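You operate a simulated robot arm through the tools that you are given. There is no shell and no other tool.

You run a simulated robot arm. Do the job below in one go: nothing can be reset, and whatever is moved stays where it is left.

## Task
Copy the small print on the board from 30 cm at 50 mm, lamp on, focus lever at 30.
Fine: a sharp shot by the orange button; the mode dial stays on Manual.

It is judged by the outcome, as a careful person would: the job done as asked, and still so three seconds after it is handed in. It fails if anything else is knocked over, pushed out of place, dropped, spilled or broken.

## Robot
A 6-joint arm with a two-finger parallel gripper, fixed in place. Base frame: the origin is at the foot of the arm, x ahead of it, y to its left, z up. Lengths are in cm, angles in degrees, forces in N, time in s.
Its first joint turns from -166.0 to 166.0 degrees. Payload 3.91 kg.
The tool frame sits at the grasp point between the pads (the TCP): z along the fingers, y along the line on which they close. The tips reach 3 cm beyond it. The gripper opens to 11 cm. The fingers are 2 cm wide and 1 cm thick; the gripper's body (4.8 by 11.2 cm) begins 5.5 cm behind the TCP.
Orientation is told as [roll, pitch, yaw] about the base's x, y, z axes, in that order, counted from this pose: with the fingers straight down and closing along the base's y, the tool's x points along the base's -x, its y along +y and its z along -z.

## Interface
- The arm moves only by the tool servo_tool. Its argument "series" is a list of rows, each a list of 7 numbers: the shift along the base's x, y, z in units of 30 mm (1.0 is 30 mm), then the turn, a rotation vector about the base's x, y, z in units of 5 degrees (1.0 is 5 degrees), then the gripper command, from -1 (fully open) to 1 (shut), values between in proportion. In form: [[x, y, z, ax, ay, az, fingers], ...]. A call has 1 to 20 rows; each row shifts and turns the commanded pose from where the row before left it. A call with a number of a shift or a turn outside -1 to 1 is refused whole. Each row takes 0.2 s and may step no farther than 5 cm and 8.6 degrees from the row before; otherwise, or with a gripper value out of range, the whole call is refused. A pose out of reach is approached as far as the arm can. The call stops where the force on the tool passes 40 N (or 10 N more than at its start, if that is more) or the arm is blocked; 0.2 s more then pass. Each finger travels about 10.8 cm/s and halts on what it meets, pressing with about 24 N; the grip force reading is that of the motor and also rises with nothing between the fingers. The clock runs only during rows and for 0.2 s after the last one: add rows that do not move to give the fingers time. The reply holds the time, the measured pose of the TCP, the force on the tool along the base axes, the opening and the grip force, in the units named above and with some noise, with the torque about the TCP (base axes, N m) and any sound that the robot's microphone picked up, and new pictures: "show" is both (left out), scene, wrist or none.
- Cameras (640 x 400 px; columns grow to the right, rows downward): "scene" is fixed at [4.91, 64.91, 126.62]; the picture's right is [-0.68, -0.73, 0.00], its down [-0.29, 0.26, -0.92] and it looks along [0.68, -0.63, -0.39] (base axes); focal length 307 px, centre (320, 200). "wrist" rides on the gripper at [7.3, 1.7, -10.3] in the tool frame; the picture's right is [-0.23, 0.97, 0.00], its down [-0.76, -0.18, -0.62] and it looks along [-0.61, -0.14, 0.78] (tool axes); focal length 222 px, centre (320, 200).
- pixel_to_xyz(camera, pixels): for up to 12 pixels [column, row] of the newest picture of that camera ("zoom" is the newest enlarged one), the place [x, y, z] in the base frame of the surface seen there, good to about 0.2 cm. It takes no simulated time.
- zoom(camera, box): a new picture of the part [left, top, right, bottom] of that camera's present view, enlarged. It takes no simulated time.
- finish_job(): hands the job in; it is judged then, once.

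Unless the task says otherwise, let go and move clear before handing in.

The tools are called after "Call:" as name(argument=value, ...) on one line, values as JSON. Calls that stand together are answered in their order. servo_tool: Moves the arm, as the interface text tells. Its arguments: {"type":"object","properties":{"series":{"type":"array","items":{"type":"array","items":{"type":"number"}}},"show":{"type":"string","enum":["both","scene","wrist","none"]}},"required":["series"]} The other tools are called the same way: pixel_to_xyz (camera, pixels) gives the place of the surface under pixels of a picture; zoom (camera, box) takes an enlarged picture of a part of a camera's view; finish_job () hands the job in.

At the start:

```text
t: 0.0
tool_pos: [54.83, -22.71, 122.1]
tcp_rot: [0.1, 0.0, 0.0]
ft_force: [-0.4, 0.5, 0.0]
torque: [0.0, 0.0, 0.01]
opening: 11.01
grasp_force: 0.1
```

scene: 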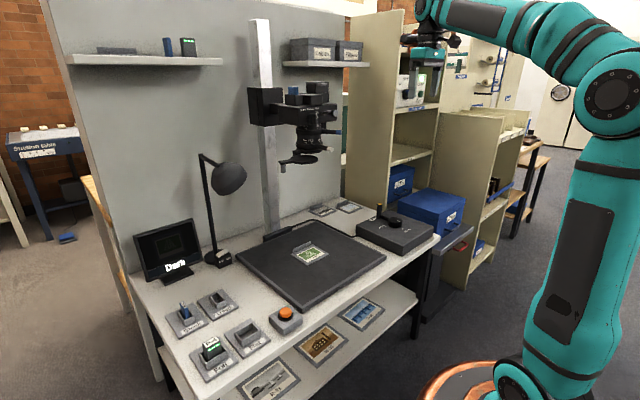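
wrist: 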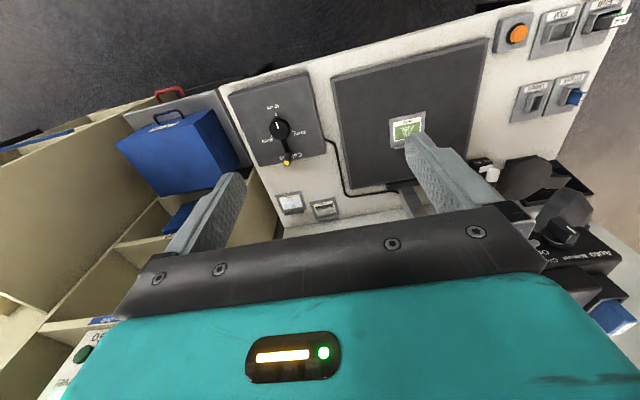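

The scene shows a copy stand with a camera on a column (around 300,110), a baseboard with a green print (310,254), a lamp (228,178), an orange button (286,314) and several trays. I'll zoom in on these areas to read the labels.

Call:
zoom(camera="scene", box=[230, 60, 390, 180])

Call:
zoom(camera="scene", box=[120, 210, 320, 390])

Call:
zoom(camera="scene", box=[260, 190, 460, 320])

Call:
zoom(camera="scene", box=[60, 10, 260, 140])

Call:
zoom(camera="wrist", box=[220, 60, 420, 230])

Call:
zoom(camera="wrist", box=[440, 0, 640, 340])

```text
3.33 times, centred on (310, 120) of scene
```

zoom: 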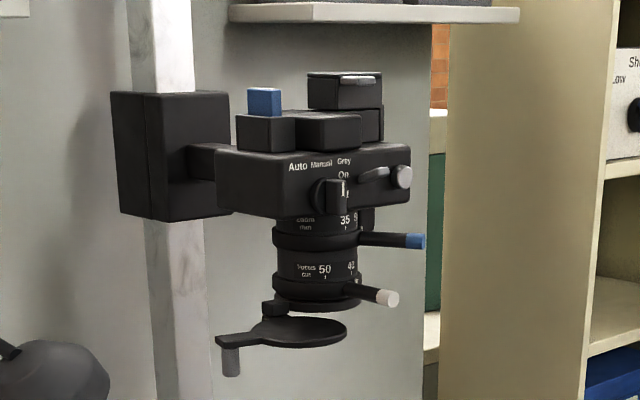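

```text
2.22 times, centred on (220, 300) of scene
```

zoom: 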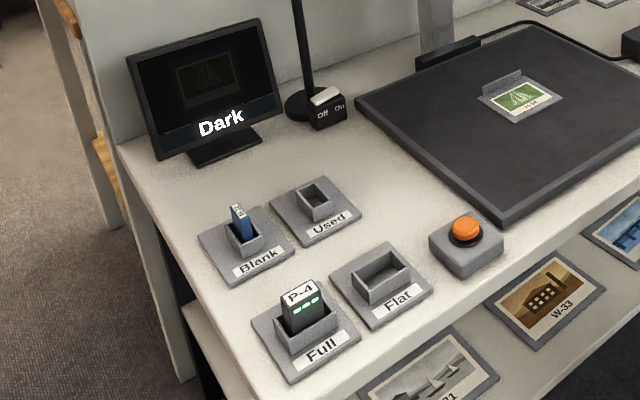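

```text
3.08 times, centred on (360, 255) of scene
```

zoom: 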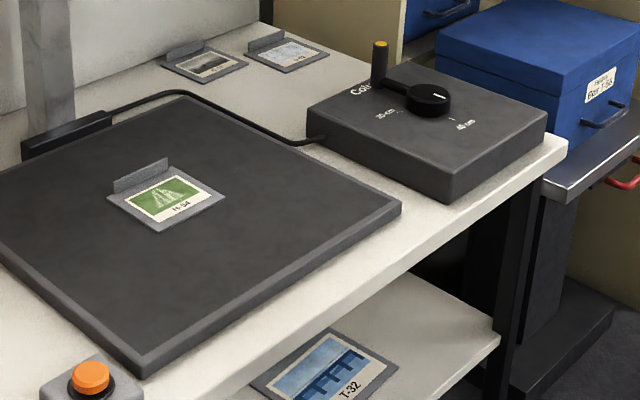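

```text
3.08 times, centred on (160, 75) of scene
```

zoom: 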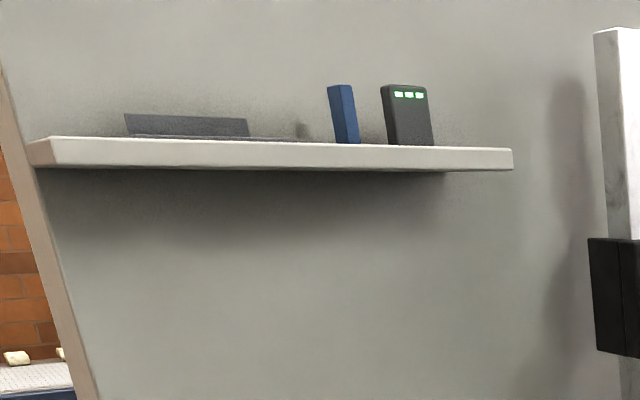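

```text
2.35 times, centred on (320, 145) of wrist
```

zoom: 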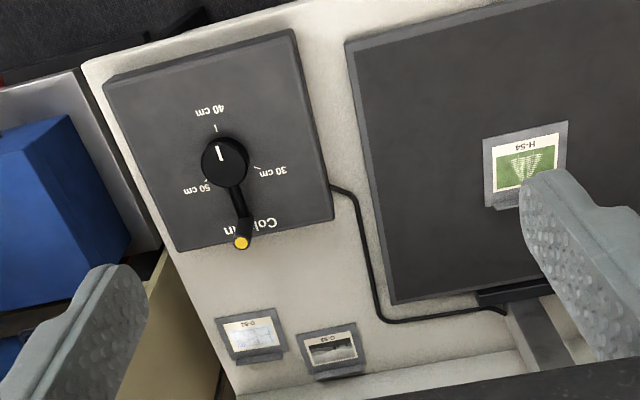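

```text
1.18 times, centred on (540, 170) of wrist
```

zoom: 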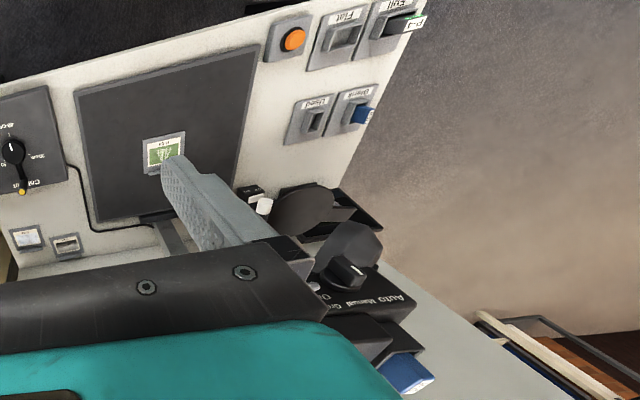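

The monitor at (178,255) reads "Dark"; the camera shows the mode dial (Auto / Manual / Grey), a blue-tipped zoom lever and a white-tipped focus lever. I'll enlarge each of these further before moving.

Call:
zoom(camera="scene", box=[280, 80, 350, 124])

Call:
zoom(camera="scene", box=[275, 110, 355, 170])

Call:
zoom(camera="scene", box=[130, 210, 230, 290])

Call:
zoom(camera="scene", box=[190, 150, 260, 270])

Call:
zoom(camera="wrist", box=[520, 180, 640, 340])

Call:
zoom(camera="scene", box=[360, 195, 440, 255])

Call:
pixel_to_xyz(camera="scene", pixels=[[286, 310], [310, 254], [392, 220], [381, 208], [325, 132], [328, 147], [363, 118], [223, 253], [216, 258], [228, 178], [332, 120], [298, 155]])

```text
9.09 times, centred on (315, 102) of scene
```

zoom: 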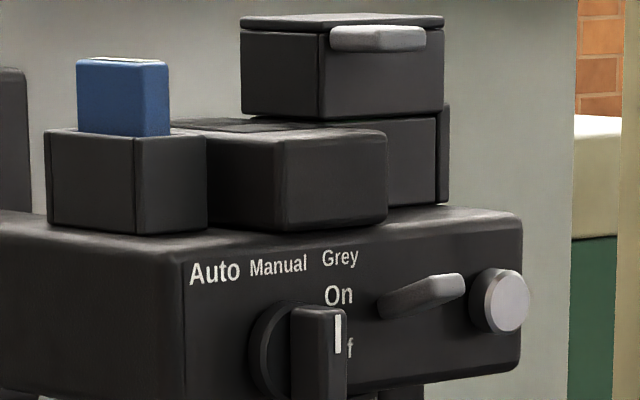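

```text
6.67 times, centred on (315, 140) of scene
```

zoom: 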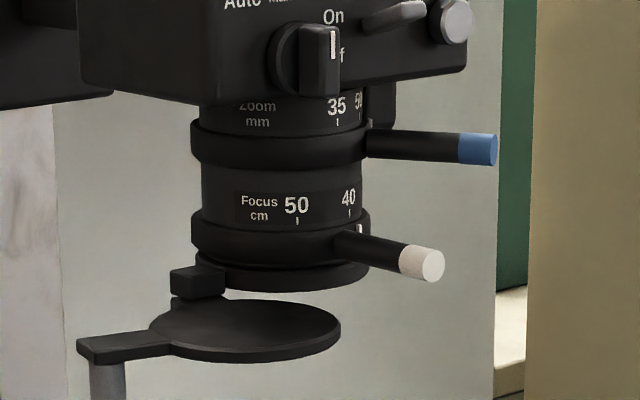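

```text
5.00 times, centred on (180, 250) of scene
```

zoom: 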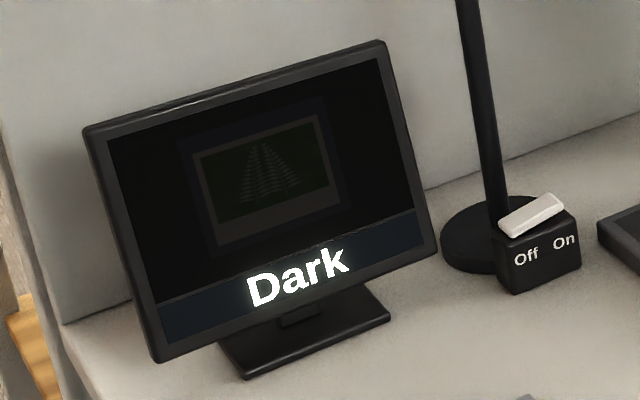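

```text
3.33 times, centred on (225, 210) of scene
```

zoom: 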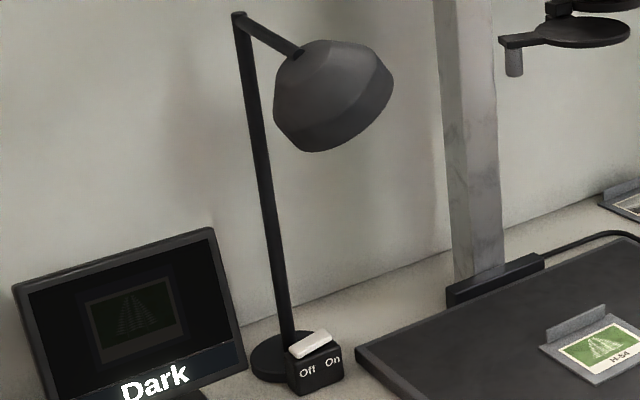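

```text
2.50 times, centred on (580, 260) of wrist
```

zoom: 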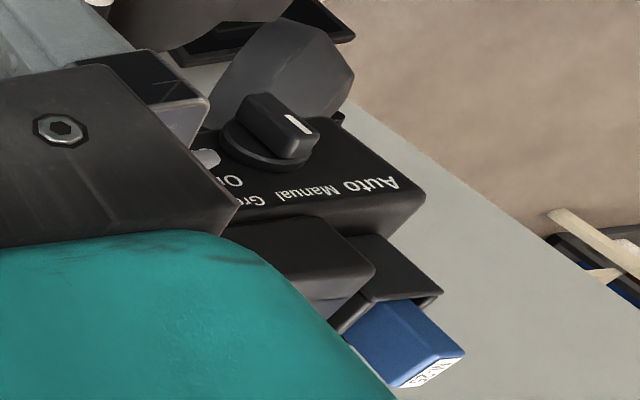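

```text
6.67 times, centred on (400, 225) of scene
```

zoom: 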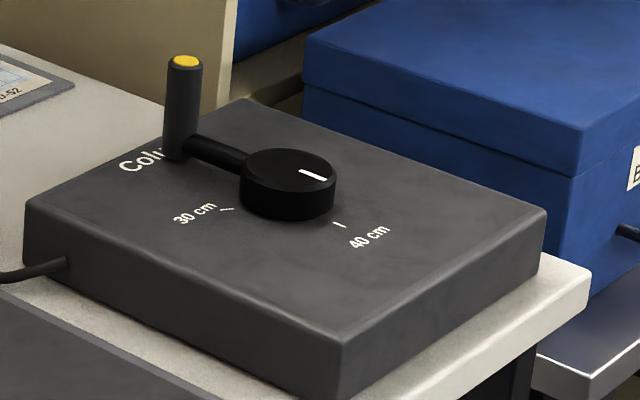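

```text
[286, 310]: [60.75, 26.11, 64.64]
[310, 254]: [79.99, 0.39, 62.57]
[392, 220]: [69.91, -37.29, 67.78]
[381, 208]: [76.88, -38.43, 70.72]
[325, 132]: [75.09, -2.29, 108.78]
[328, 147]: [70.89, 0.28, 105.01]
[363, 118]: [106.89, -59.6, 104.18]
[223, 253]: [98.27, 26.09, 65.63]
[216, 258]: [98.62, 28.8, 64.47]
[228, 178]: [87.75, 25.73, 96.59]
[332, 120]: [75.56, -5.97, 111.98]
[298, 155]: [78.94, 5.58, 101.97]
```

The mode dial's white mark is straight up (towards Manual), the power lever sits by On/Off, and the column crank is at 40 cm. I'll move back and tilt so the wrist camera can view the camera's front squarely.

Call:
servo_tool(series=[[-0.7, 0.6, 0, 0, -0.5, 0, -1], [-0.7, 0.9, 0, 0, -0.5, 0, -1], [-0.7, 0.9, 0, 0, -0.5, 0, -1], [-0.7, 0.9, 0, 0, -0.5, 0, -1], [-0.7, 0.9, 0, 0, -0.5, 0, -1], [-0.7, 0.9, 0, 0, -0.5, 0, -1], [-0.5, 0.9, 0, 0, -0.5, 0, -1], [0, 0.9, 0, 0, -0.5, 0, -1]], show="both")

```text
t: 1.8
tool_pos: [40.74, -2.1, 122.03]
tcp_rot: [0.1, -20.0, 0.1]
ft_force: [0.5, 1.0, 0.8]
torque: [0.0, -0.01, -0.01]
opening: 11.0
grasp_force: 0.1
```

scene: 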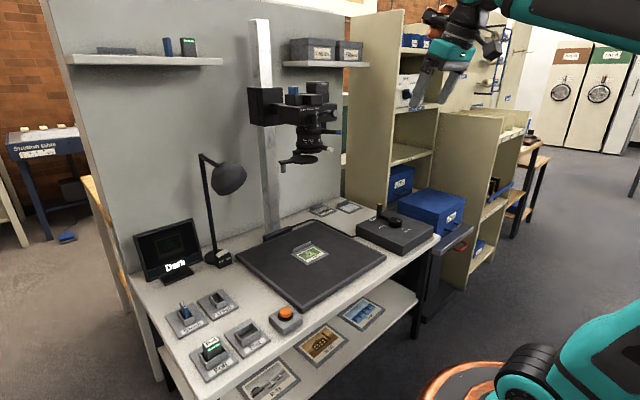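
wrist: 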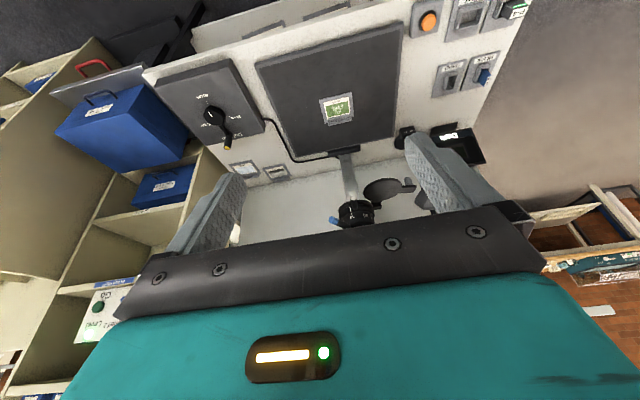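

The wrist view is inverted (up in the world is down in the picture), so the copy camera is hidden behind the gripper. I'll tilt the tool further up to raise the line of sight.

Call:
servo_tool(series=[[0, 0.2, -0.1, 0, -1, 0, -1], [0, 0.2, -0.1, 0, -1, 0, -1], [0, 0.2, -0.1, 0, -1, 0, -1], [0, 0.2, -0.1, 0, -1, 0, -1], [0, 0.2, -0.1, 0, -1, 0, -1], [0, 0.2, -0.1, 0, -1, 0, -1], [0, 0.2, -0.1, 0, -1, 0, -1], [0, 0.2, -0.1, 0, -1, 0, -1], [0, 0.2, -0.1, 0, -1, 0, -1], [0, 0.2, -0.1, 0, -1, 0, -1], [0, 0, 0, 0, -1, 0, -1]], show="both")

```text
t: 4.2
tool_pos: [40.71, 4.07, 119.15]
tcp_rot: [0.0, -75.2, 0.1]
ft_force: [0.0, -0.1, -0.3]
torque: [0.0, -0.03, -0.02]
opening: 11.02
grasp_force: 0.1
```

scene: 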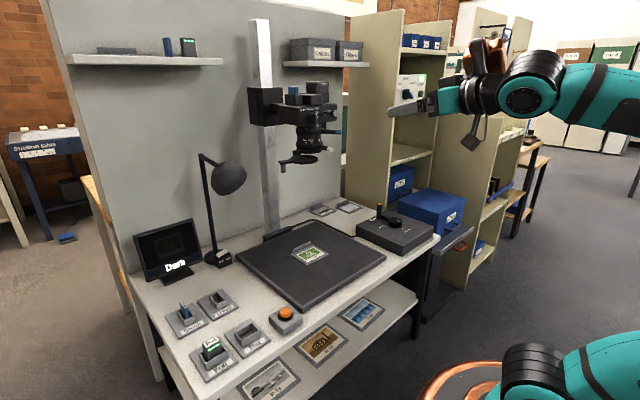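
wrist: 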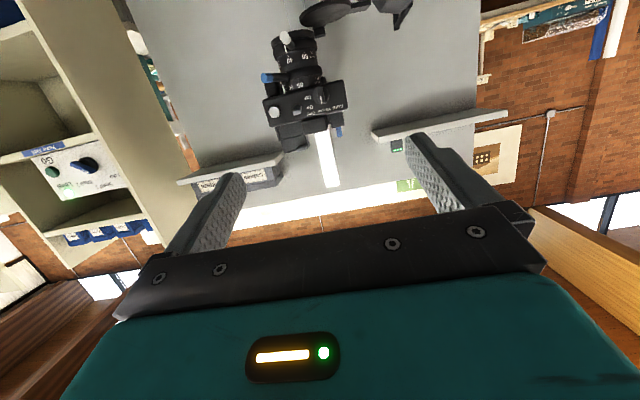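

The camera now shows clearly at wrist pixels (255–350, 30–150), seen upside down. I'll enlarge it to read its scales.

Call:
zoom(camera="wrist", box=[245, 20, 365, 160])

Call:
zoom(camera="wrist", box=[260, 70, 360, 140])

Call:
zoom(camera="wrist", box=[255, 25, 335, 95])

Call:
zoom(camera="wrist", box=[270, 0, 430, 60])

```text
2.86 times, centred on (305, 90) of wrist
```

zoom: 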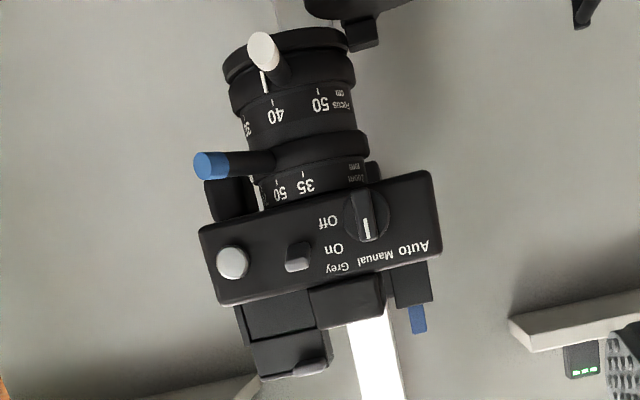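

```text
5.71 times, centred on (310, 105) of wrist
```

zoom: 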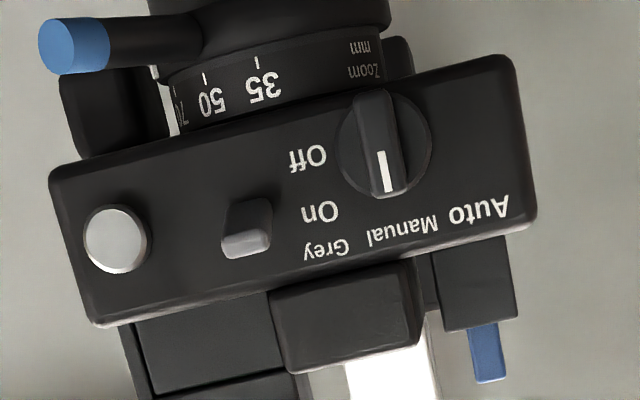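

```text
5.71 times, centred on (295, 60) of wrist
```

zoom: 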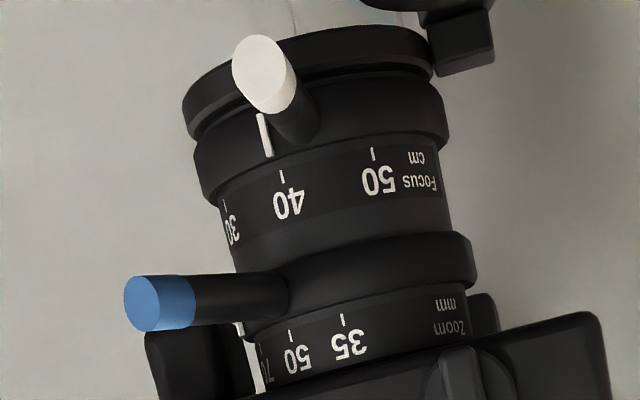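

```text
4.00 times, centred on (350, 30) of wrist
```

zoom: 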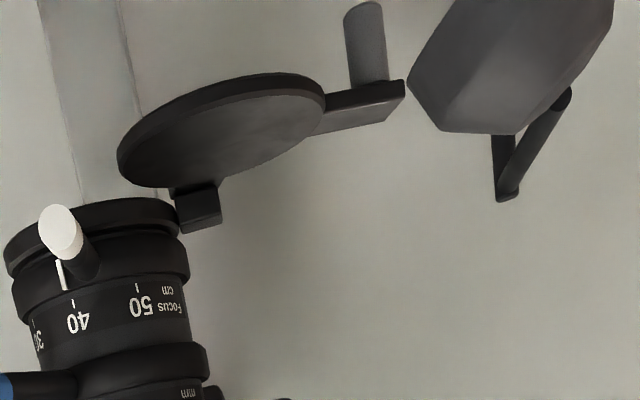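

The power switch is On, the mode dial is at Manual, the zoom mark is near 70, the focus mark is near 40, and the cap or filter disc is swung out of the way. Next I'll get 3D positions of the lens parts from the zoomed view.

Call:
zoom(camera="wrist", box=[255, 25, 335, 95])

Call:
pixel_to_xyz(camera="zoom", pixels=[[262, 72], [300, 115], [264, 135], [283, 176], [373, 154], [226, 206], [158, 302], [270, 297], [240, 328], [290, 336], [343, 320], [262, 350]])

Call:
pixel_to_xyz(camera="zoom", pixels=[[320, 125], [320, 180], [350, 265], [310, 60], [195, 120], [445, 110], [465, 60], [230, 180], [460, 260], [380, 230], [400, 5], [215, 302]])

```text
5.71 times, centred on (295, 60) of wrist
```

zoom: 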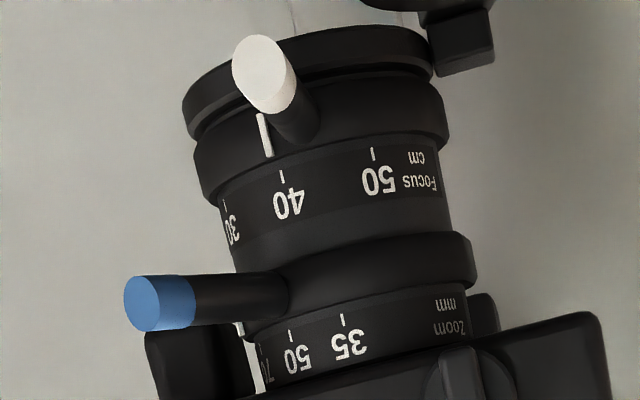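

```text
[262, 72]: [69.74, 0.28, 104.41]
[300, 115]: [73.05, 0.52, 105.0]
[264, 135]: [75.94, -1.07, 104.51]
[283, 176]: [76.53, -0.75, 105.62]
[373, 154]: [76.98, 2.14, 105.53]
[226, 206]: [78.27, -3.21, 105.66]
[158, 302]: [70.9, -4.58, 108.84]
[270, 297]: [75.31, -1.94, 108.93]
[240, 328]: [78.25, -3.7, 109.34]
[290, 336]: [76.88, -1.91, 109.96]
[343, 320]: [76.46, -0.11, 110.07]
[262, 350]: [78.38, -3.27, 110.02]
```

```text
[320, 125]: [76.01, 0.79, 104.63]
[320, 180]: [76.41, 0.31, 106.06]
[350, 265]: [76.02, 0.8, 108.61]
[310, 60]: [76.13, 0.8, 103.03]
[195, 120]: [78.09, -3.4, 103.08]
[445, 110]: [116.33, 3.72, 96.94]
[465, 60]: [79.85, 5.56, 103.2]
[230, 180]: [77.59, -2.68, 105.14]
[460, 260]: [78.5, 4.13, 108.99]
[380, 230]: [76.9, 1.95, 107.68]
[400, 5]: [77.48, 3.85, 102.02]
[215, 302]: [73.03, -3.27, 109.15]
```

The lens axis is near (80, 0.3). The zoom lever (z≈109) points about 28° toward −y with its mark at 70, and the focus lever (z≈104.5) points straight out with its mark at 40. I'll check the camera body clearances before pushing levers.

Call:
zoom(camera="wrist", box=[245, 60, 365, 160])

Call:
pixel_to_xyz(camera="wrist", pixels=[[274, 112], [302, 112], [317, 90], [325, 101], [343, 82], [268, 98], [278, 125], [347, 108], [300, 105], [281, 38], [268, 78], [375, 8]])

```text
4.00 times, centred on (305, 110) of wrist
```

zoom: 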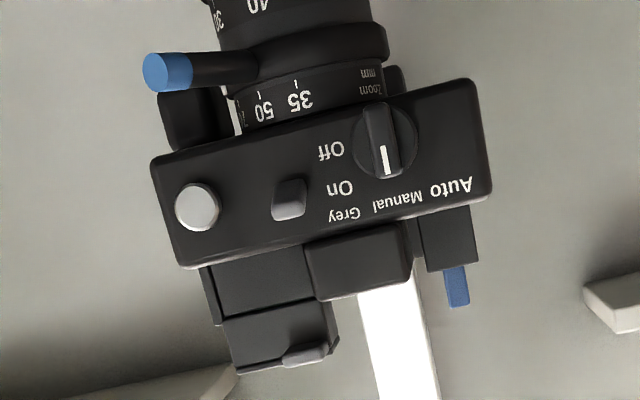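

```text
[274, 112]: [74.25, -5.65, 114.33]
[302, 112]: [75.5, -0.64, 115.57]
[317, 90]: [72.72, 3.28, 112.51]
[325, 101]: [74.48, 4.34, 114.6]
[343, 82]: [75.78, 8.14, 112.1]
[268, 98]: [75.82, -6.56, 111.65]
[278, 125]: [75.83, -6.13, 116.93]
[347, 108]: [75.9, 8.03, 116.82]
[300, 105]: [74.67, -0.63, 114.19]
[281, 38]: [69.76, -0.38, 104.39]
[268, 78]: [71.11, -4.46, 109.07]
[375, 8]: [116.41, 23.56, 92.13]
```

The body front is at x≈75.5, the dial protrudes to x≈72.7 at z≥111, and the blue lever tip is at (71, -4.5, 109). I'll close the fingers and come in beside the zoom lever on its −y side.

Call:
servo_tool(series=[[0, -0.9, -0.66, 0, 0, 0, 1], [0, -0.9, -0.66, 0, 0, 0, 1], [0, -0.9, -0.66, 0, 0, 0, 1], [0, -0.9, -0.66, 0, 0, 0, 1], [0, -0.9, -0.66, 0, 0, 0, 1], [1, 0, 0, 0, 0, 0, 1], [1, 0, 0, 0, 0, 0, 1], [1, 0, 0, 0, 0, 0, 1], [1, 0, 0, 0, 0, 0, 1], [1, 0, 0, 0, 0, 0, 1], [1, 0, 0, 0, 0, 0, 1], [1, 0, 0, 0, 0, 0, 1], [1, 0, 0, 0, 0, 0, 1]], show="both")

```text
t: 7.0
tool_pos: [64.63, -9.41, 109.26]
tcp_rot: [-0.1, -75.2, 0.2]
ft_force: [-0.6, -0.1, 0.7]
torque: [-0.03, 0.0, -0.02]
opening: 0.0
grasp_force: 24.0
```

scene: 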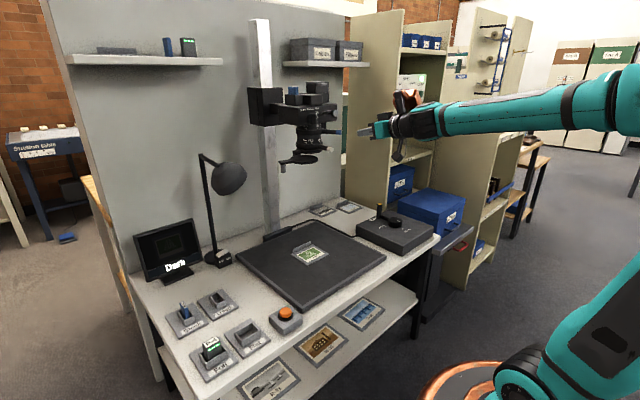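
wrist: 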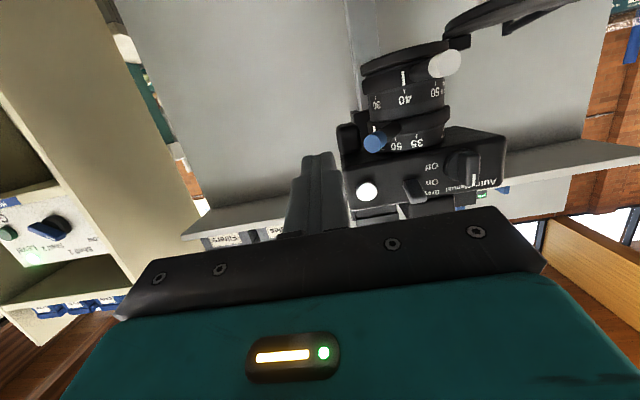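

The closed fingers (320,160) are to the −y side of the blue lever tip (375,142). I'll zoom for a scale reading, then advance further.

Call:
zoom(camera="wrist", box=[340, 40, 480, 160])

Call:
servo_tool(series=[[0.9, 0, 0, 0, 0, 0, 1], [0.9, 0, 0, 0, 0, 0, 1]], show="both")

```text
3.33 times, centred on (410, 100) of wrist
```

zoom: 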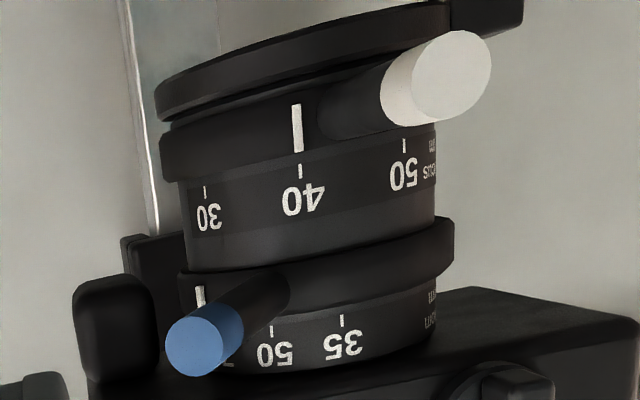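

```text
t: 7.6
tool_pos: [69.95, -9.39, 109.36]
tcp_rot: [-0.1, -75.2, 0.1]
ft_force: [0.1, 0.0, 0.8]
torque: [0.02, 0.03, 0.0]
opening: 0.0
grasp_force: 24.1
```

scene: 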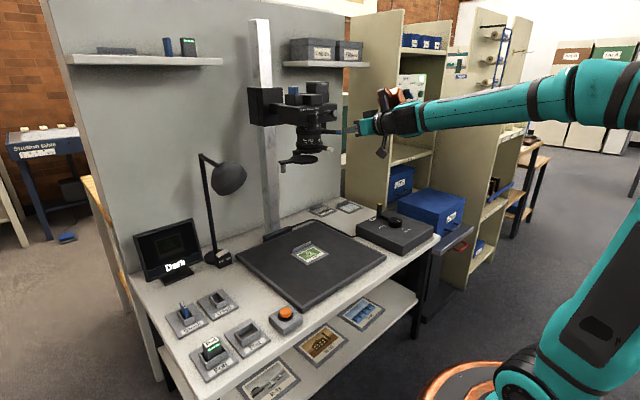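
wrist: 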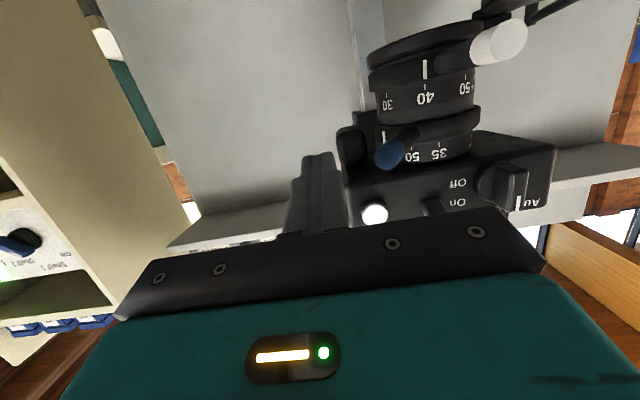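

The wrist zoom shows the focus mark exactly on 40 and the zoom mark on 70, with the fingers clear to the −y side. I'll push the zoom lever gently toward +y.

Call:
servo_tool(series=[[0, 0.3, 0, 0, 0, 0, 1], [0, 0.3, 0, 0, 0, 0, 1], [0, 0.3, 0, 0, 0, 0, 1], [0, 0.2, 0, 0, 0, 0, 1], [0, 0.2, 0, 0, 0, 0, 1], [0, 0.2, 0, 0, 0, 0, 1], [0, 0.2, 0, 0, 0, 0, 1], [0, 0.2, 0, 0, 0, 0, 1], [0, 0.2, 0, 0, 0, 0, 1], [0, 0.2, 0, 0, 0, 0, 1], [0, 0, 0, 0, 0, 0, 1]], show="both")

Call:
zoom(camera="wrist", box=[280, 30, 440, 170])

```text
t: 10.0
tool_pos: [69.82, -2.53, 109.34]
tcp_rot: [-0.1, -75.3, 0.1]
ft_force: [-25.4, -3.2, -5.8]
torque: [-0.12, -0.02, 0.34]
opening: 0.0
grasp_force: 23.6
```

scene: 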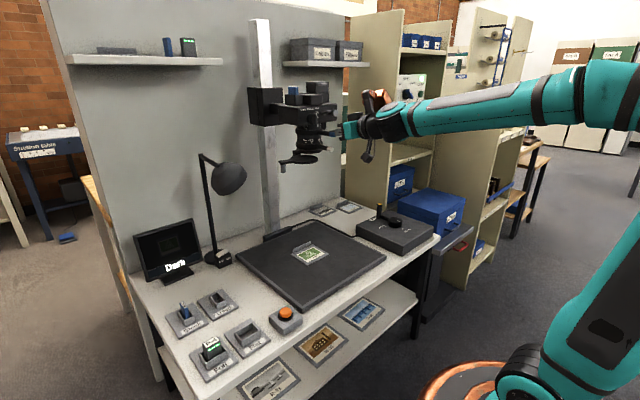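
wrist: 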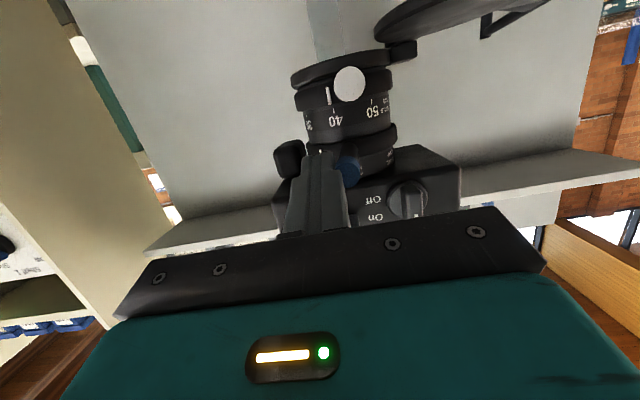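

```text
2.86 times, centred on (360, 100) of wrist
```

zoom: 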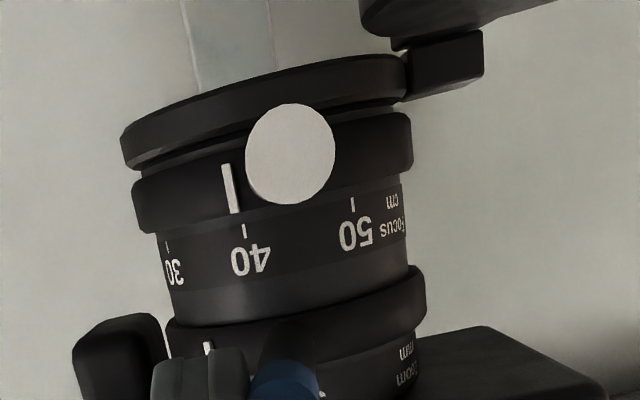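

The force shows −25 N along x, so something is resisting frontally. I'll look closely at the contact from the scene camera before moving on.

Call:
zoom(camera="scene", box=[285, 95, 375, 155])

Call:
zoom(camera="wrist", box=[280, 120, 400, 200])

```text
6.67 times, centred on (330, 125) of scene
```

zoom: 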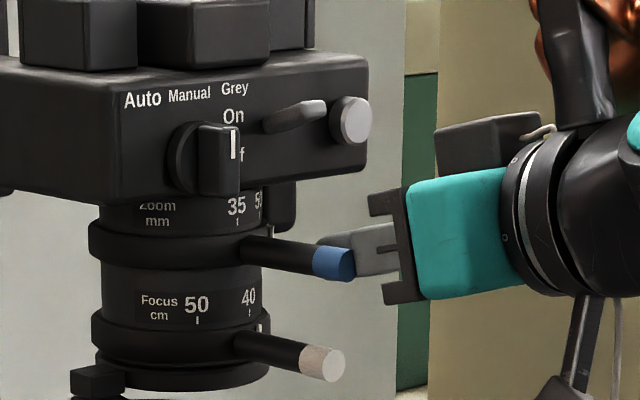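

```text
5.00 times, centred on (340, 160) of wrist
```

zoom: 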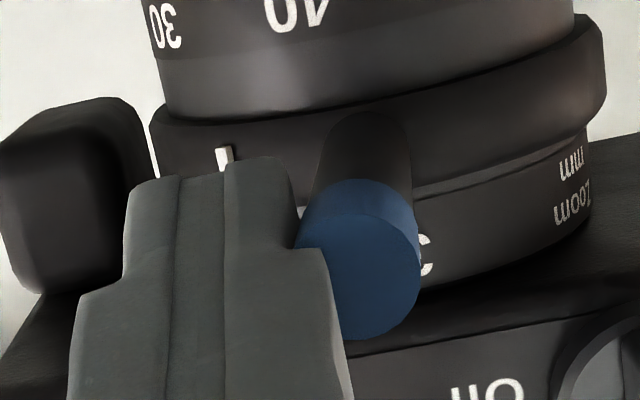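

The stepped shoulder of the finger is abutting the end of the blue lever, which explains the frontal force. I'll back off about 1 cm in x, then continue a little toward +y.

Call:
servo_tool(series=[[-0.2, 0, 0, 0, 0, 0, 1], [-0.2, 0, 0, 0, 0, 0, 1], [0, 0.1, 0, 0, 0, 0, 1], [0, 0, 0, 0, 0, 0, 1]], show="wrist")

Call:
zoom(camera="wrist", box=[280, 100, 400, 200])

Call:
zoom(camera="scene", box=[295, 115, 345, 155])

```text
t: 11.0
tool_pos: [68.92, -2.18, 109.23]
tcp_rot: [0.0, -75.2, 0.1]
ft_force: [0.7, 0.4, -0.1]
torque: [0.03, 0.02, 0.02]
opening: 0.0
grasp_force: 23.5
```

wrist: 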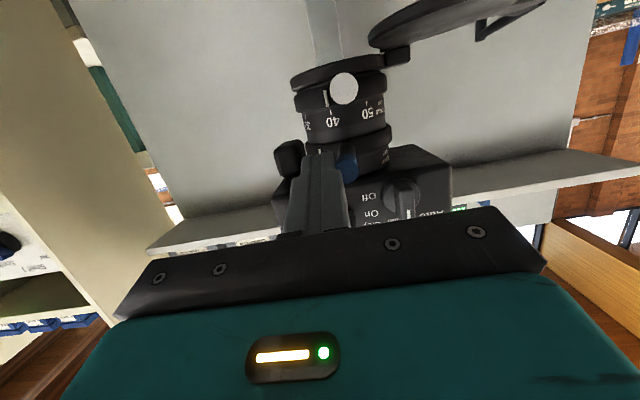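

```text
4.00 times, centred on (340, 150) of wrist
```

zoom: 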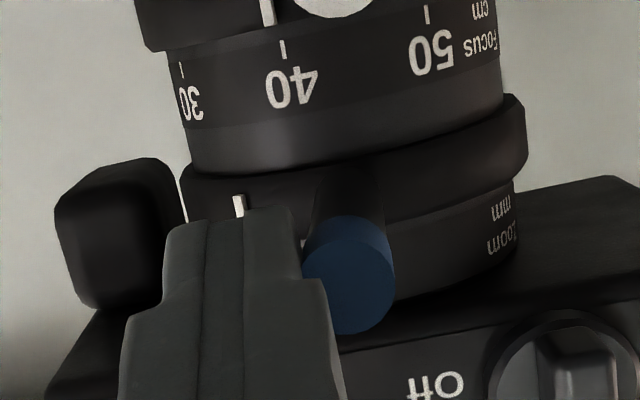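

```text
10.00 times, centred on (320, 135) of scene
```

zoom: 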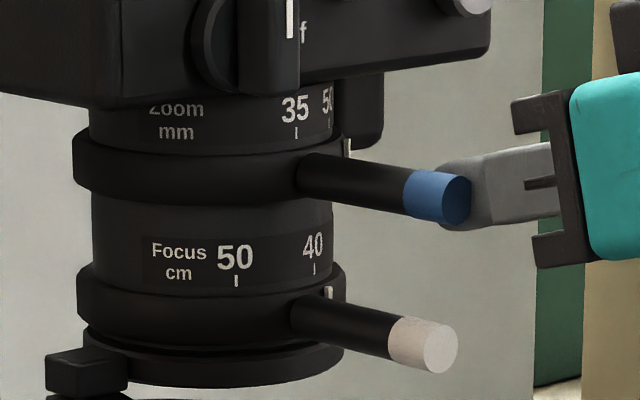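

The zoom mark is close to the 50 tick but the finger hides it. I'll back the fingers off toward −y and read the scale.

Call:
servo_tool(series=[[0, -0.5, 0, 0, 0, 0, 1], [0, -0.5, 0, 0, 0, 0, 1], [0, 0, 0, 0, 0, 0, 1]], show="wrist")

Call:
zoom(camera="wrist", box=[310, 70, 450, 180])

```text
t: 11.8
tool_pos: [68.93, -5.26, 108.96]
tcp_rot: [0.1, -75.1, 0.1]
ft_force: [-0.4, -0.2, 0.4]
torque: [0.0, -0.02, 0.03]
opening: 0.0
grasp_force: 24.0
```

wrist: 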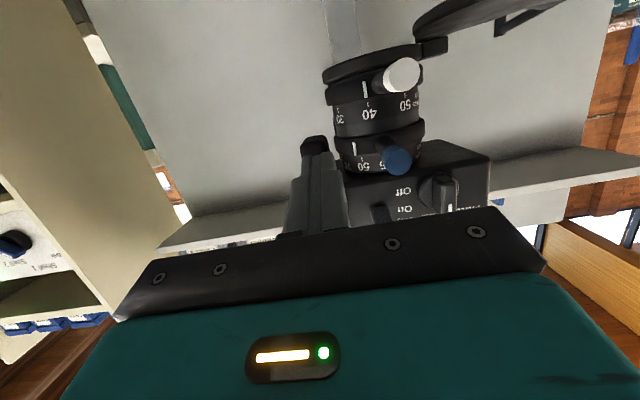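

```text
3.64 times, centred on (380, 125) of wrist
```

zoom: 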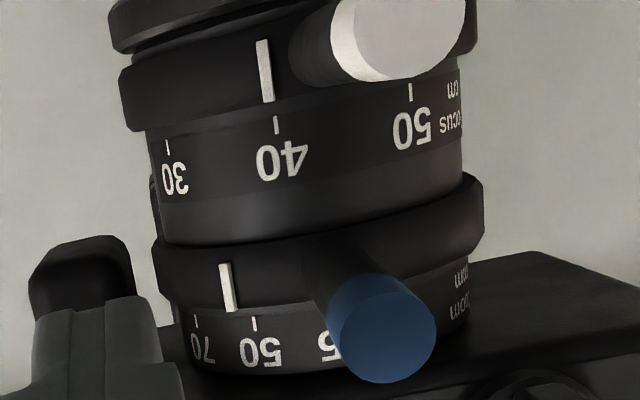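

Zoom mark (228,290) still sits between 70 (195,320) and 50 (254,323), so it needs about 5° more. I'll push again to y≈−1.35 and re-read.

Call:
servo_tool(series=[[0, 0.4, 0, 0, 0, 0, 1], [0, 0.4, 0, 0, 0, 0, 1], [0, 0.25, 0, 0, 0, 0, 1], [0, 0.25, 0.1, 0, 0, 0, 1], [0, 0, 0, 0, 0, 0, 1]], show="wrist")

Call:
servo_tool(series=[[0, -0.5, 0, 0, 0, 0, 1], [0, -0.8, 0, 0, 0, 0, 1], [0, 0, 0, 0, 0, 0, 1]], show="wrist")

Call:
zoom(camera="wrist", box=[310, 70, 450, 180])

```text
t: 13.0
tool_pos: [68.91, -1.49, 109.38]
tcp_rot: [-0.1, -75.2, 0.1]
ft_force: [0.0, -1.1, -0.8]
torque: [0.04, -0.01, 0.0]
opening: 0.01
grasp_force: 23.8
```

wrist: 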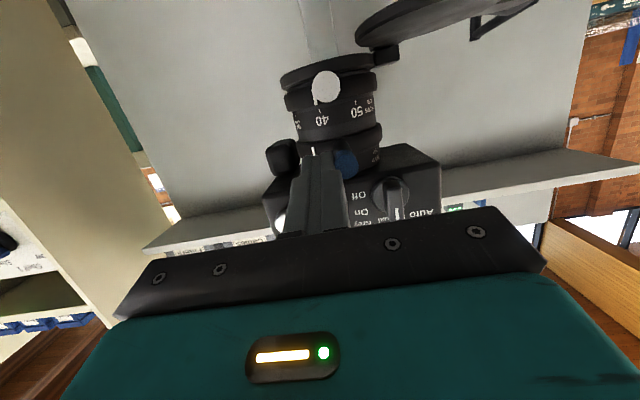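

```text
t: 13.8
tool_pos: [68.82, -5.17, 109.38]
tcp_rot: [0.0, -75.2, 0.0]
ft_force: [-0.3, -0.3, -0.3]
torque: [-0.01, 0.02, -0.03]
opening: 0.0
grasp_force: 24.2
```

wrist: 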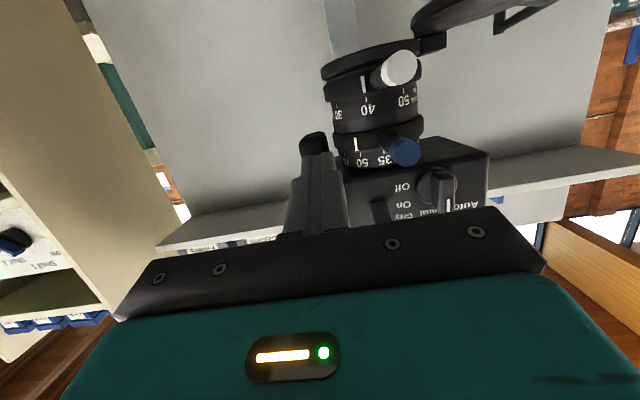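

```text
3.64 times, centred on (380, 125) of wrist
```

zoom: 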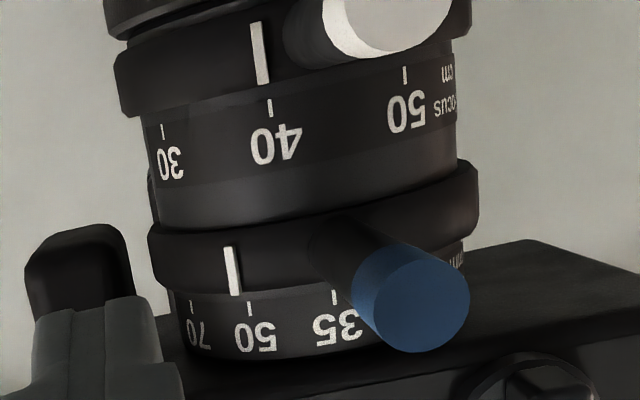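

The zoom mark now lines up almost exactly with 50. I'll view it more squarely from the −y side to confirm.

Call:
servo_tool(series=[[-0.3, -1, 0, 0, 0, 0, 1], [-0.3, -1, 0, 0, 0, 0, 1], [-0.3, -1, 0, 0, 0, 0, 1], [0, -1, 0, 0, 0, 0, 1], [0, 0, 0, 0, 0, 0, 1]], show="wrist")

Call:
zoom(camera="wrist", box=[420, 50, 560, 160])

```text
t: 15.0
tool_pos: [66.33, -17.23, 109.31]
tcp_rot: [0.0, -75.1, 0.3]
ft_force: [0.5, -0.1, 1.0]
torque: [-0.01, 0.0, 0.0]
opening: 0.0
grasp_force: 24.3
```

wrist: 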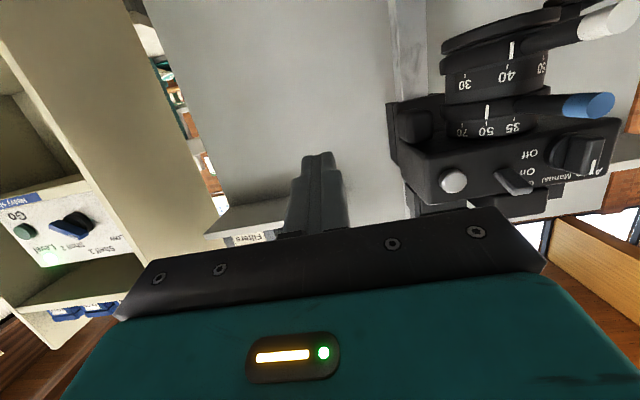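

```text
3.64 times, centred on (490, 105) of wrist
```

zoom: 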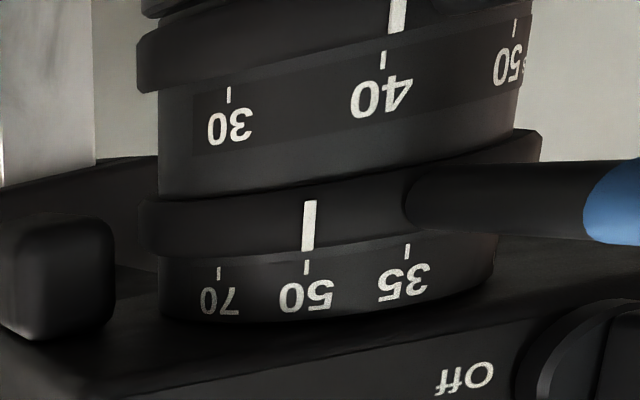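

From this angle the zoom mark (308,225) sits exactly on the 50 tick (306,262). Next is the focus lever, pushed from its +y side, so I'll check where the swung-out disc lies to keep clear of it.

Call:
zoom(camera="scene", box=[270, 120, 350, 175])

Call:
pixel_to_xyz(camera="scene", pixels=[[290, 158], [300, 151], [310, 157], [295, 162], [282, 162], [286, 165], [299, 146], [305, 154], [320, 150], [325, 152], [310, 162], [303, 158]])

```text
7.27 times, centred on (310, 148) of scene
```

zoom: 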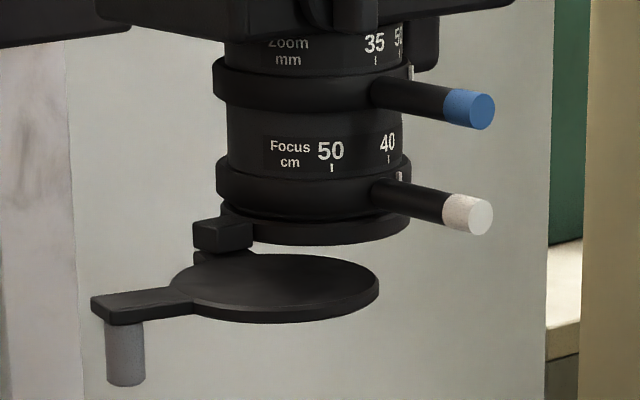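

```text
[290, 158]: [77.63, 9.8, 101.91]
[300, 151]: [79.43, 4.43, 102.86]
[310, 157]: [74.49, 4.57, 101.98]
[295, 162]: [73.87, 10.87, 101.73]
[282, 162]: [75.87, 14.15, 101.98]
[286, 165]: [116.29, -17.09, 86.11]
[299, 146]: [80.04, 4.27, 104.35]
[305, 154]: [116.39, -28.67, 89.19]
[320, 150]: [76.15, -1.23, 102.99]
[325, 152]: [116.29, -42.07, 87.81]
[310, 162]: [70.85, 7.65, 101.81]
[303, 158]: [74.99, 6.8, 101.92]
```

The disc's top is at z≈101.9, spanning x≈70–79 and y≈3–12, so I'll run the fingers at z≈105.5 above it. I'll retreat, cross to the +y side, and come in next to the focus lever.

Call:
servo_tool(series=[[-0.93, 0, -0.42, 0, 0, 0, 1], [-0.93, 0, -0.42, 0, 0, 0, 1], [-0.93, 0, -0.42, 0, 0, 0, 1], [0, 0.93, 0, 0, 0, 0, 1], [0, 0.93, 0, 0, 0, 0, 1], [0, 0.93, 0, 0, 0, 0, 1], [0, 0.93, 0, 0, 0, 0, 1], [0, 0.93, 0, 0, 0, 0, 1], [0, 0.93, 0, 0, 0, 0, 1], [0, 0.93, 0, 0, 0, 0, 1], [0, 0.93, 0, 0, 0, 0, 1], [0.9, 0, 0, 0, 0, 0, 1], [0.9, 0, 0, 0, 0, 0, 1], [0, 0, 0, 0, 0, 0, 1]], show="both")

```text
t: 18.0
tool_pos: [62.95, 1.89, 104.88]
tcp_rot: [41.7, -68.8, -43.9]
ft_force: [-0.6, 0.1, 1.3]
torque: [-0.2, 0.14, -0.02]
opening: 0.0
grasp_force: 24.4
out of reach, approached as far as the arm can: row 10, 11
```

scene: 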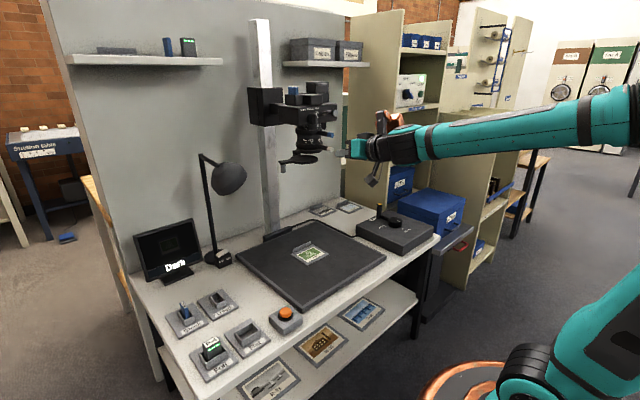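
wrist: 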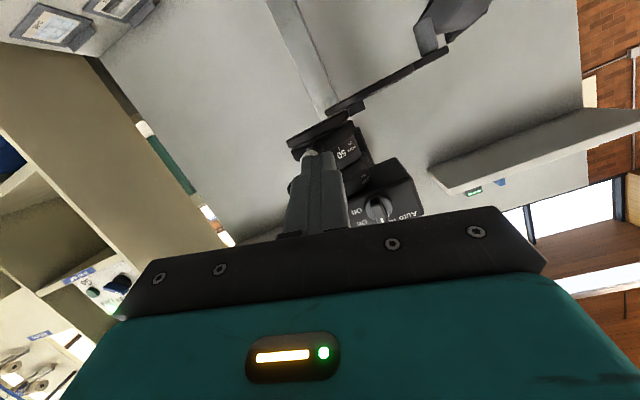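

Two rows were out of reach and the tool orientation is still off, perhaps lagging behind the command. I'll hold still briefly and see where it settles.

Call:
servo_tool(series=[[-0.3, 0, 0, 0, 0, 0, 1], [0, 0, 0, 0, 0, 0, 1]], show="both")

```text
t: 18.6
tool_pos: [62.17, 1.88, 105.0]
tcp_rot: [-0.2, -75.1, 0.2]
ft_force: [-0.3, -0.1, 0.2]
torque: [0.01, 0.01, 0.01]
opening: 0.0
grasp_force: 23.9
```

scene: 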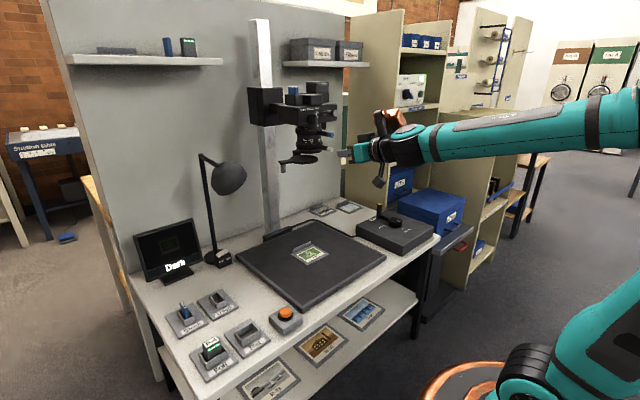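
wrist: 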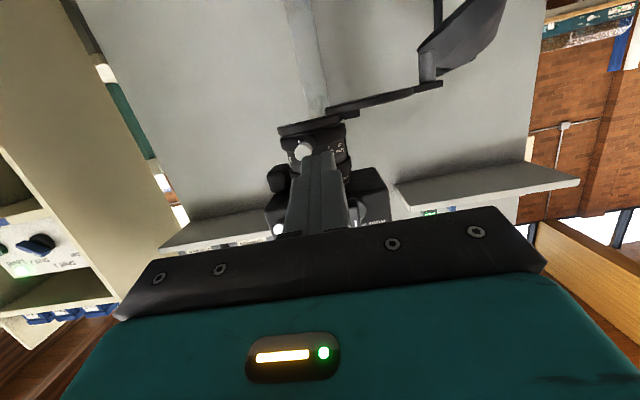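

The arm settled cleanly at (62.2, 1.9, 105.0), just short of the wanted y. I'll ease over to y≈5 in small steps.

Call:
servo_tool(series=[[-0.2, 0.3, 0, 0, 0, 0, 1], [0, 0.3, 0.1, 0, 0, 0, 1], [0, 0.3, 0.1, 0, 0, 0, 1], [0, 0.3, 0, 0, 0, 0, 1], [0, 0, 0, 0, 0, 0, 1]], show="wrist")

```text
t: 19.8
tool_pos: [61.55, 5.47, 105.53]
tcp_rot: [-0.2, -75.1, 0.0]
ft_force: [0.5, 0.6, 0.2]
torque: [0.01, 0.0, 0.02]
opening: 0.0
grasp_force: 24.2
```

wrist: 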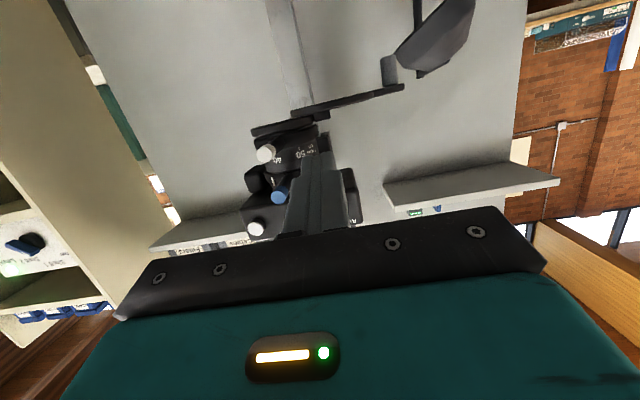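

Now at (61.5, 5.5, 105.5) with good orientation. Crossing y≈0 with the tool in line with the forearm is a wrist singularity, so I'll yaw the tool +30° first, which also matches the lever's final direction.

Call:
servo_tool(series=[[0, 0, 0, 0, 0, 1, 1], [0, 0, 0, 0, 0, 1, 1], [0, 0, 0, 0, 0, 1, 1], [0, 0, 0, 0, 0, 1, 1], [0, 0, 0, 0, 0, 1, 1], [0, 0, -0.15, 0, 0, 1, 1], [0, 0, 0, 0, 0, 0, 1]], show="both")

```text
t: 21.4
tool_pos: [61.55, 5.43, 105.24]
tcp_rot: [0.0, -75.2, 30.3]
ft_force: [0.0, -0.1, 0.2]
torque: [0.02, -0.01, 0.01]
opening: 0.0
grasp_force: 24.2
```

scene: 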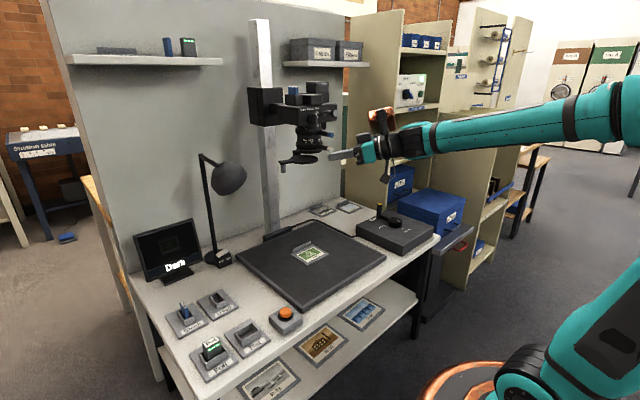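
wrist: 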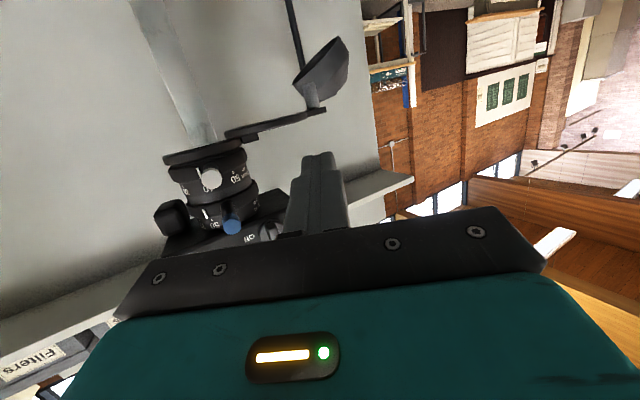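

Yawed to +30° cleanly, and the fingers (320,180) are on the +y side of the white lever tip (210,178). I'll advance beside the lever.

Call:
servo_tool(series=[[0.72, -0.1, 0, 0, 0, 0, 1], [0.72, -0.15, 0, 0, 0, 0, 1], [0.72, -0.2, -0.05, 0, 0, 0, 1], [0, 0, 0, 0, 0, 0, 1]], show="both")

Call:
zoom(camera="scene", box=[280, 115, 370, 175])

```text
t: 22.4
tool_pos: [67.97, 4.15, 105.04]
tcp_rot: [0.0, -75.2, 29.9]
ft_force: [-0.6, -1.0, 0.3]
torque: [-0.02, -0.01, -0.01]
opening: 0.0
grasp_force: 24.2
```

scene: 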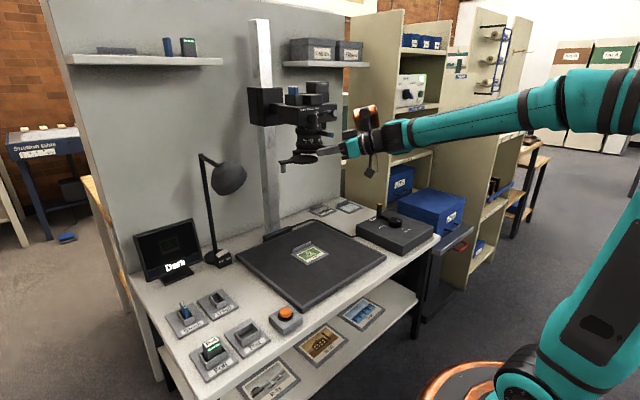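
wrist: 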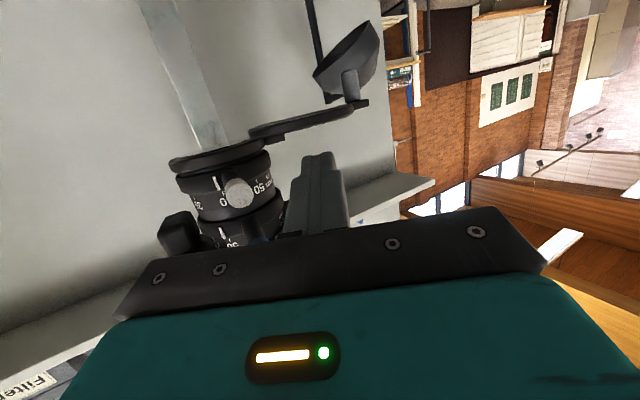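

```text
6.67 times, centred on (325, 145) of scene
```

zoom: 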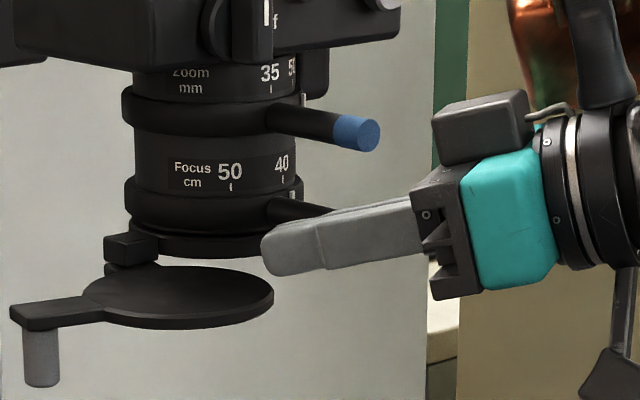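

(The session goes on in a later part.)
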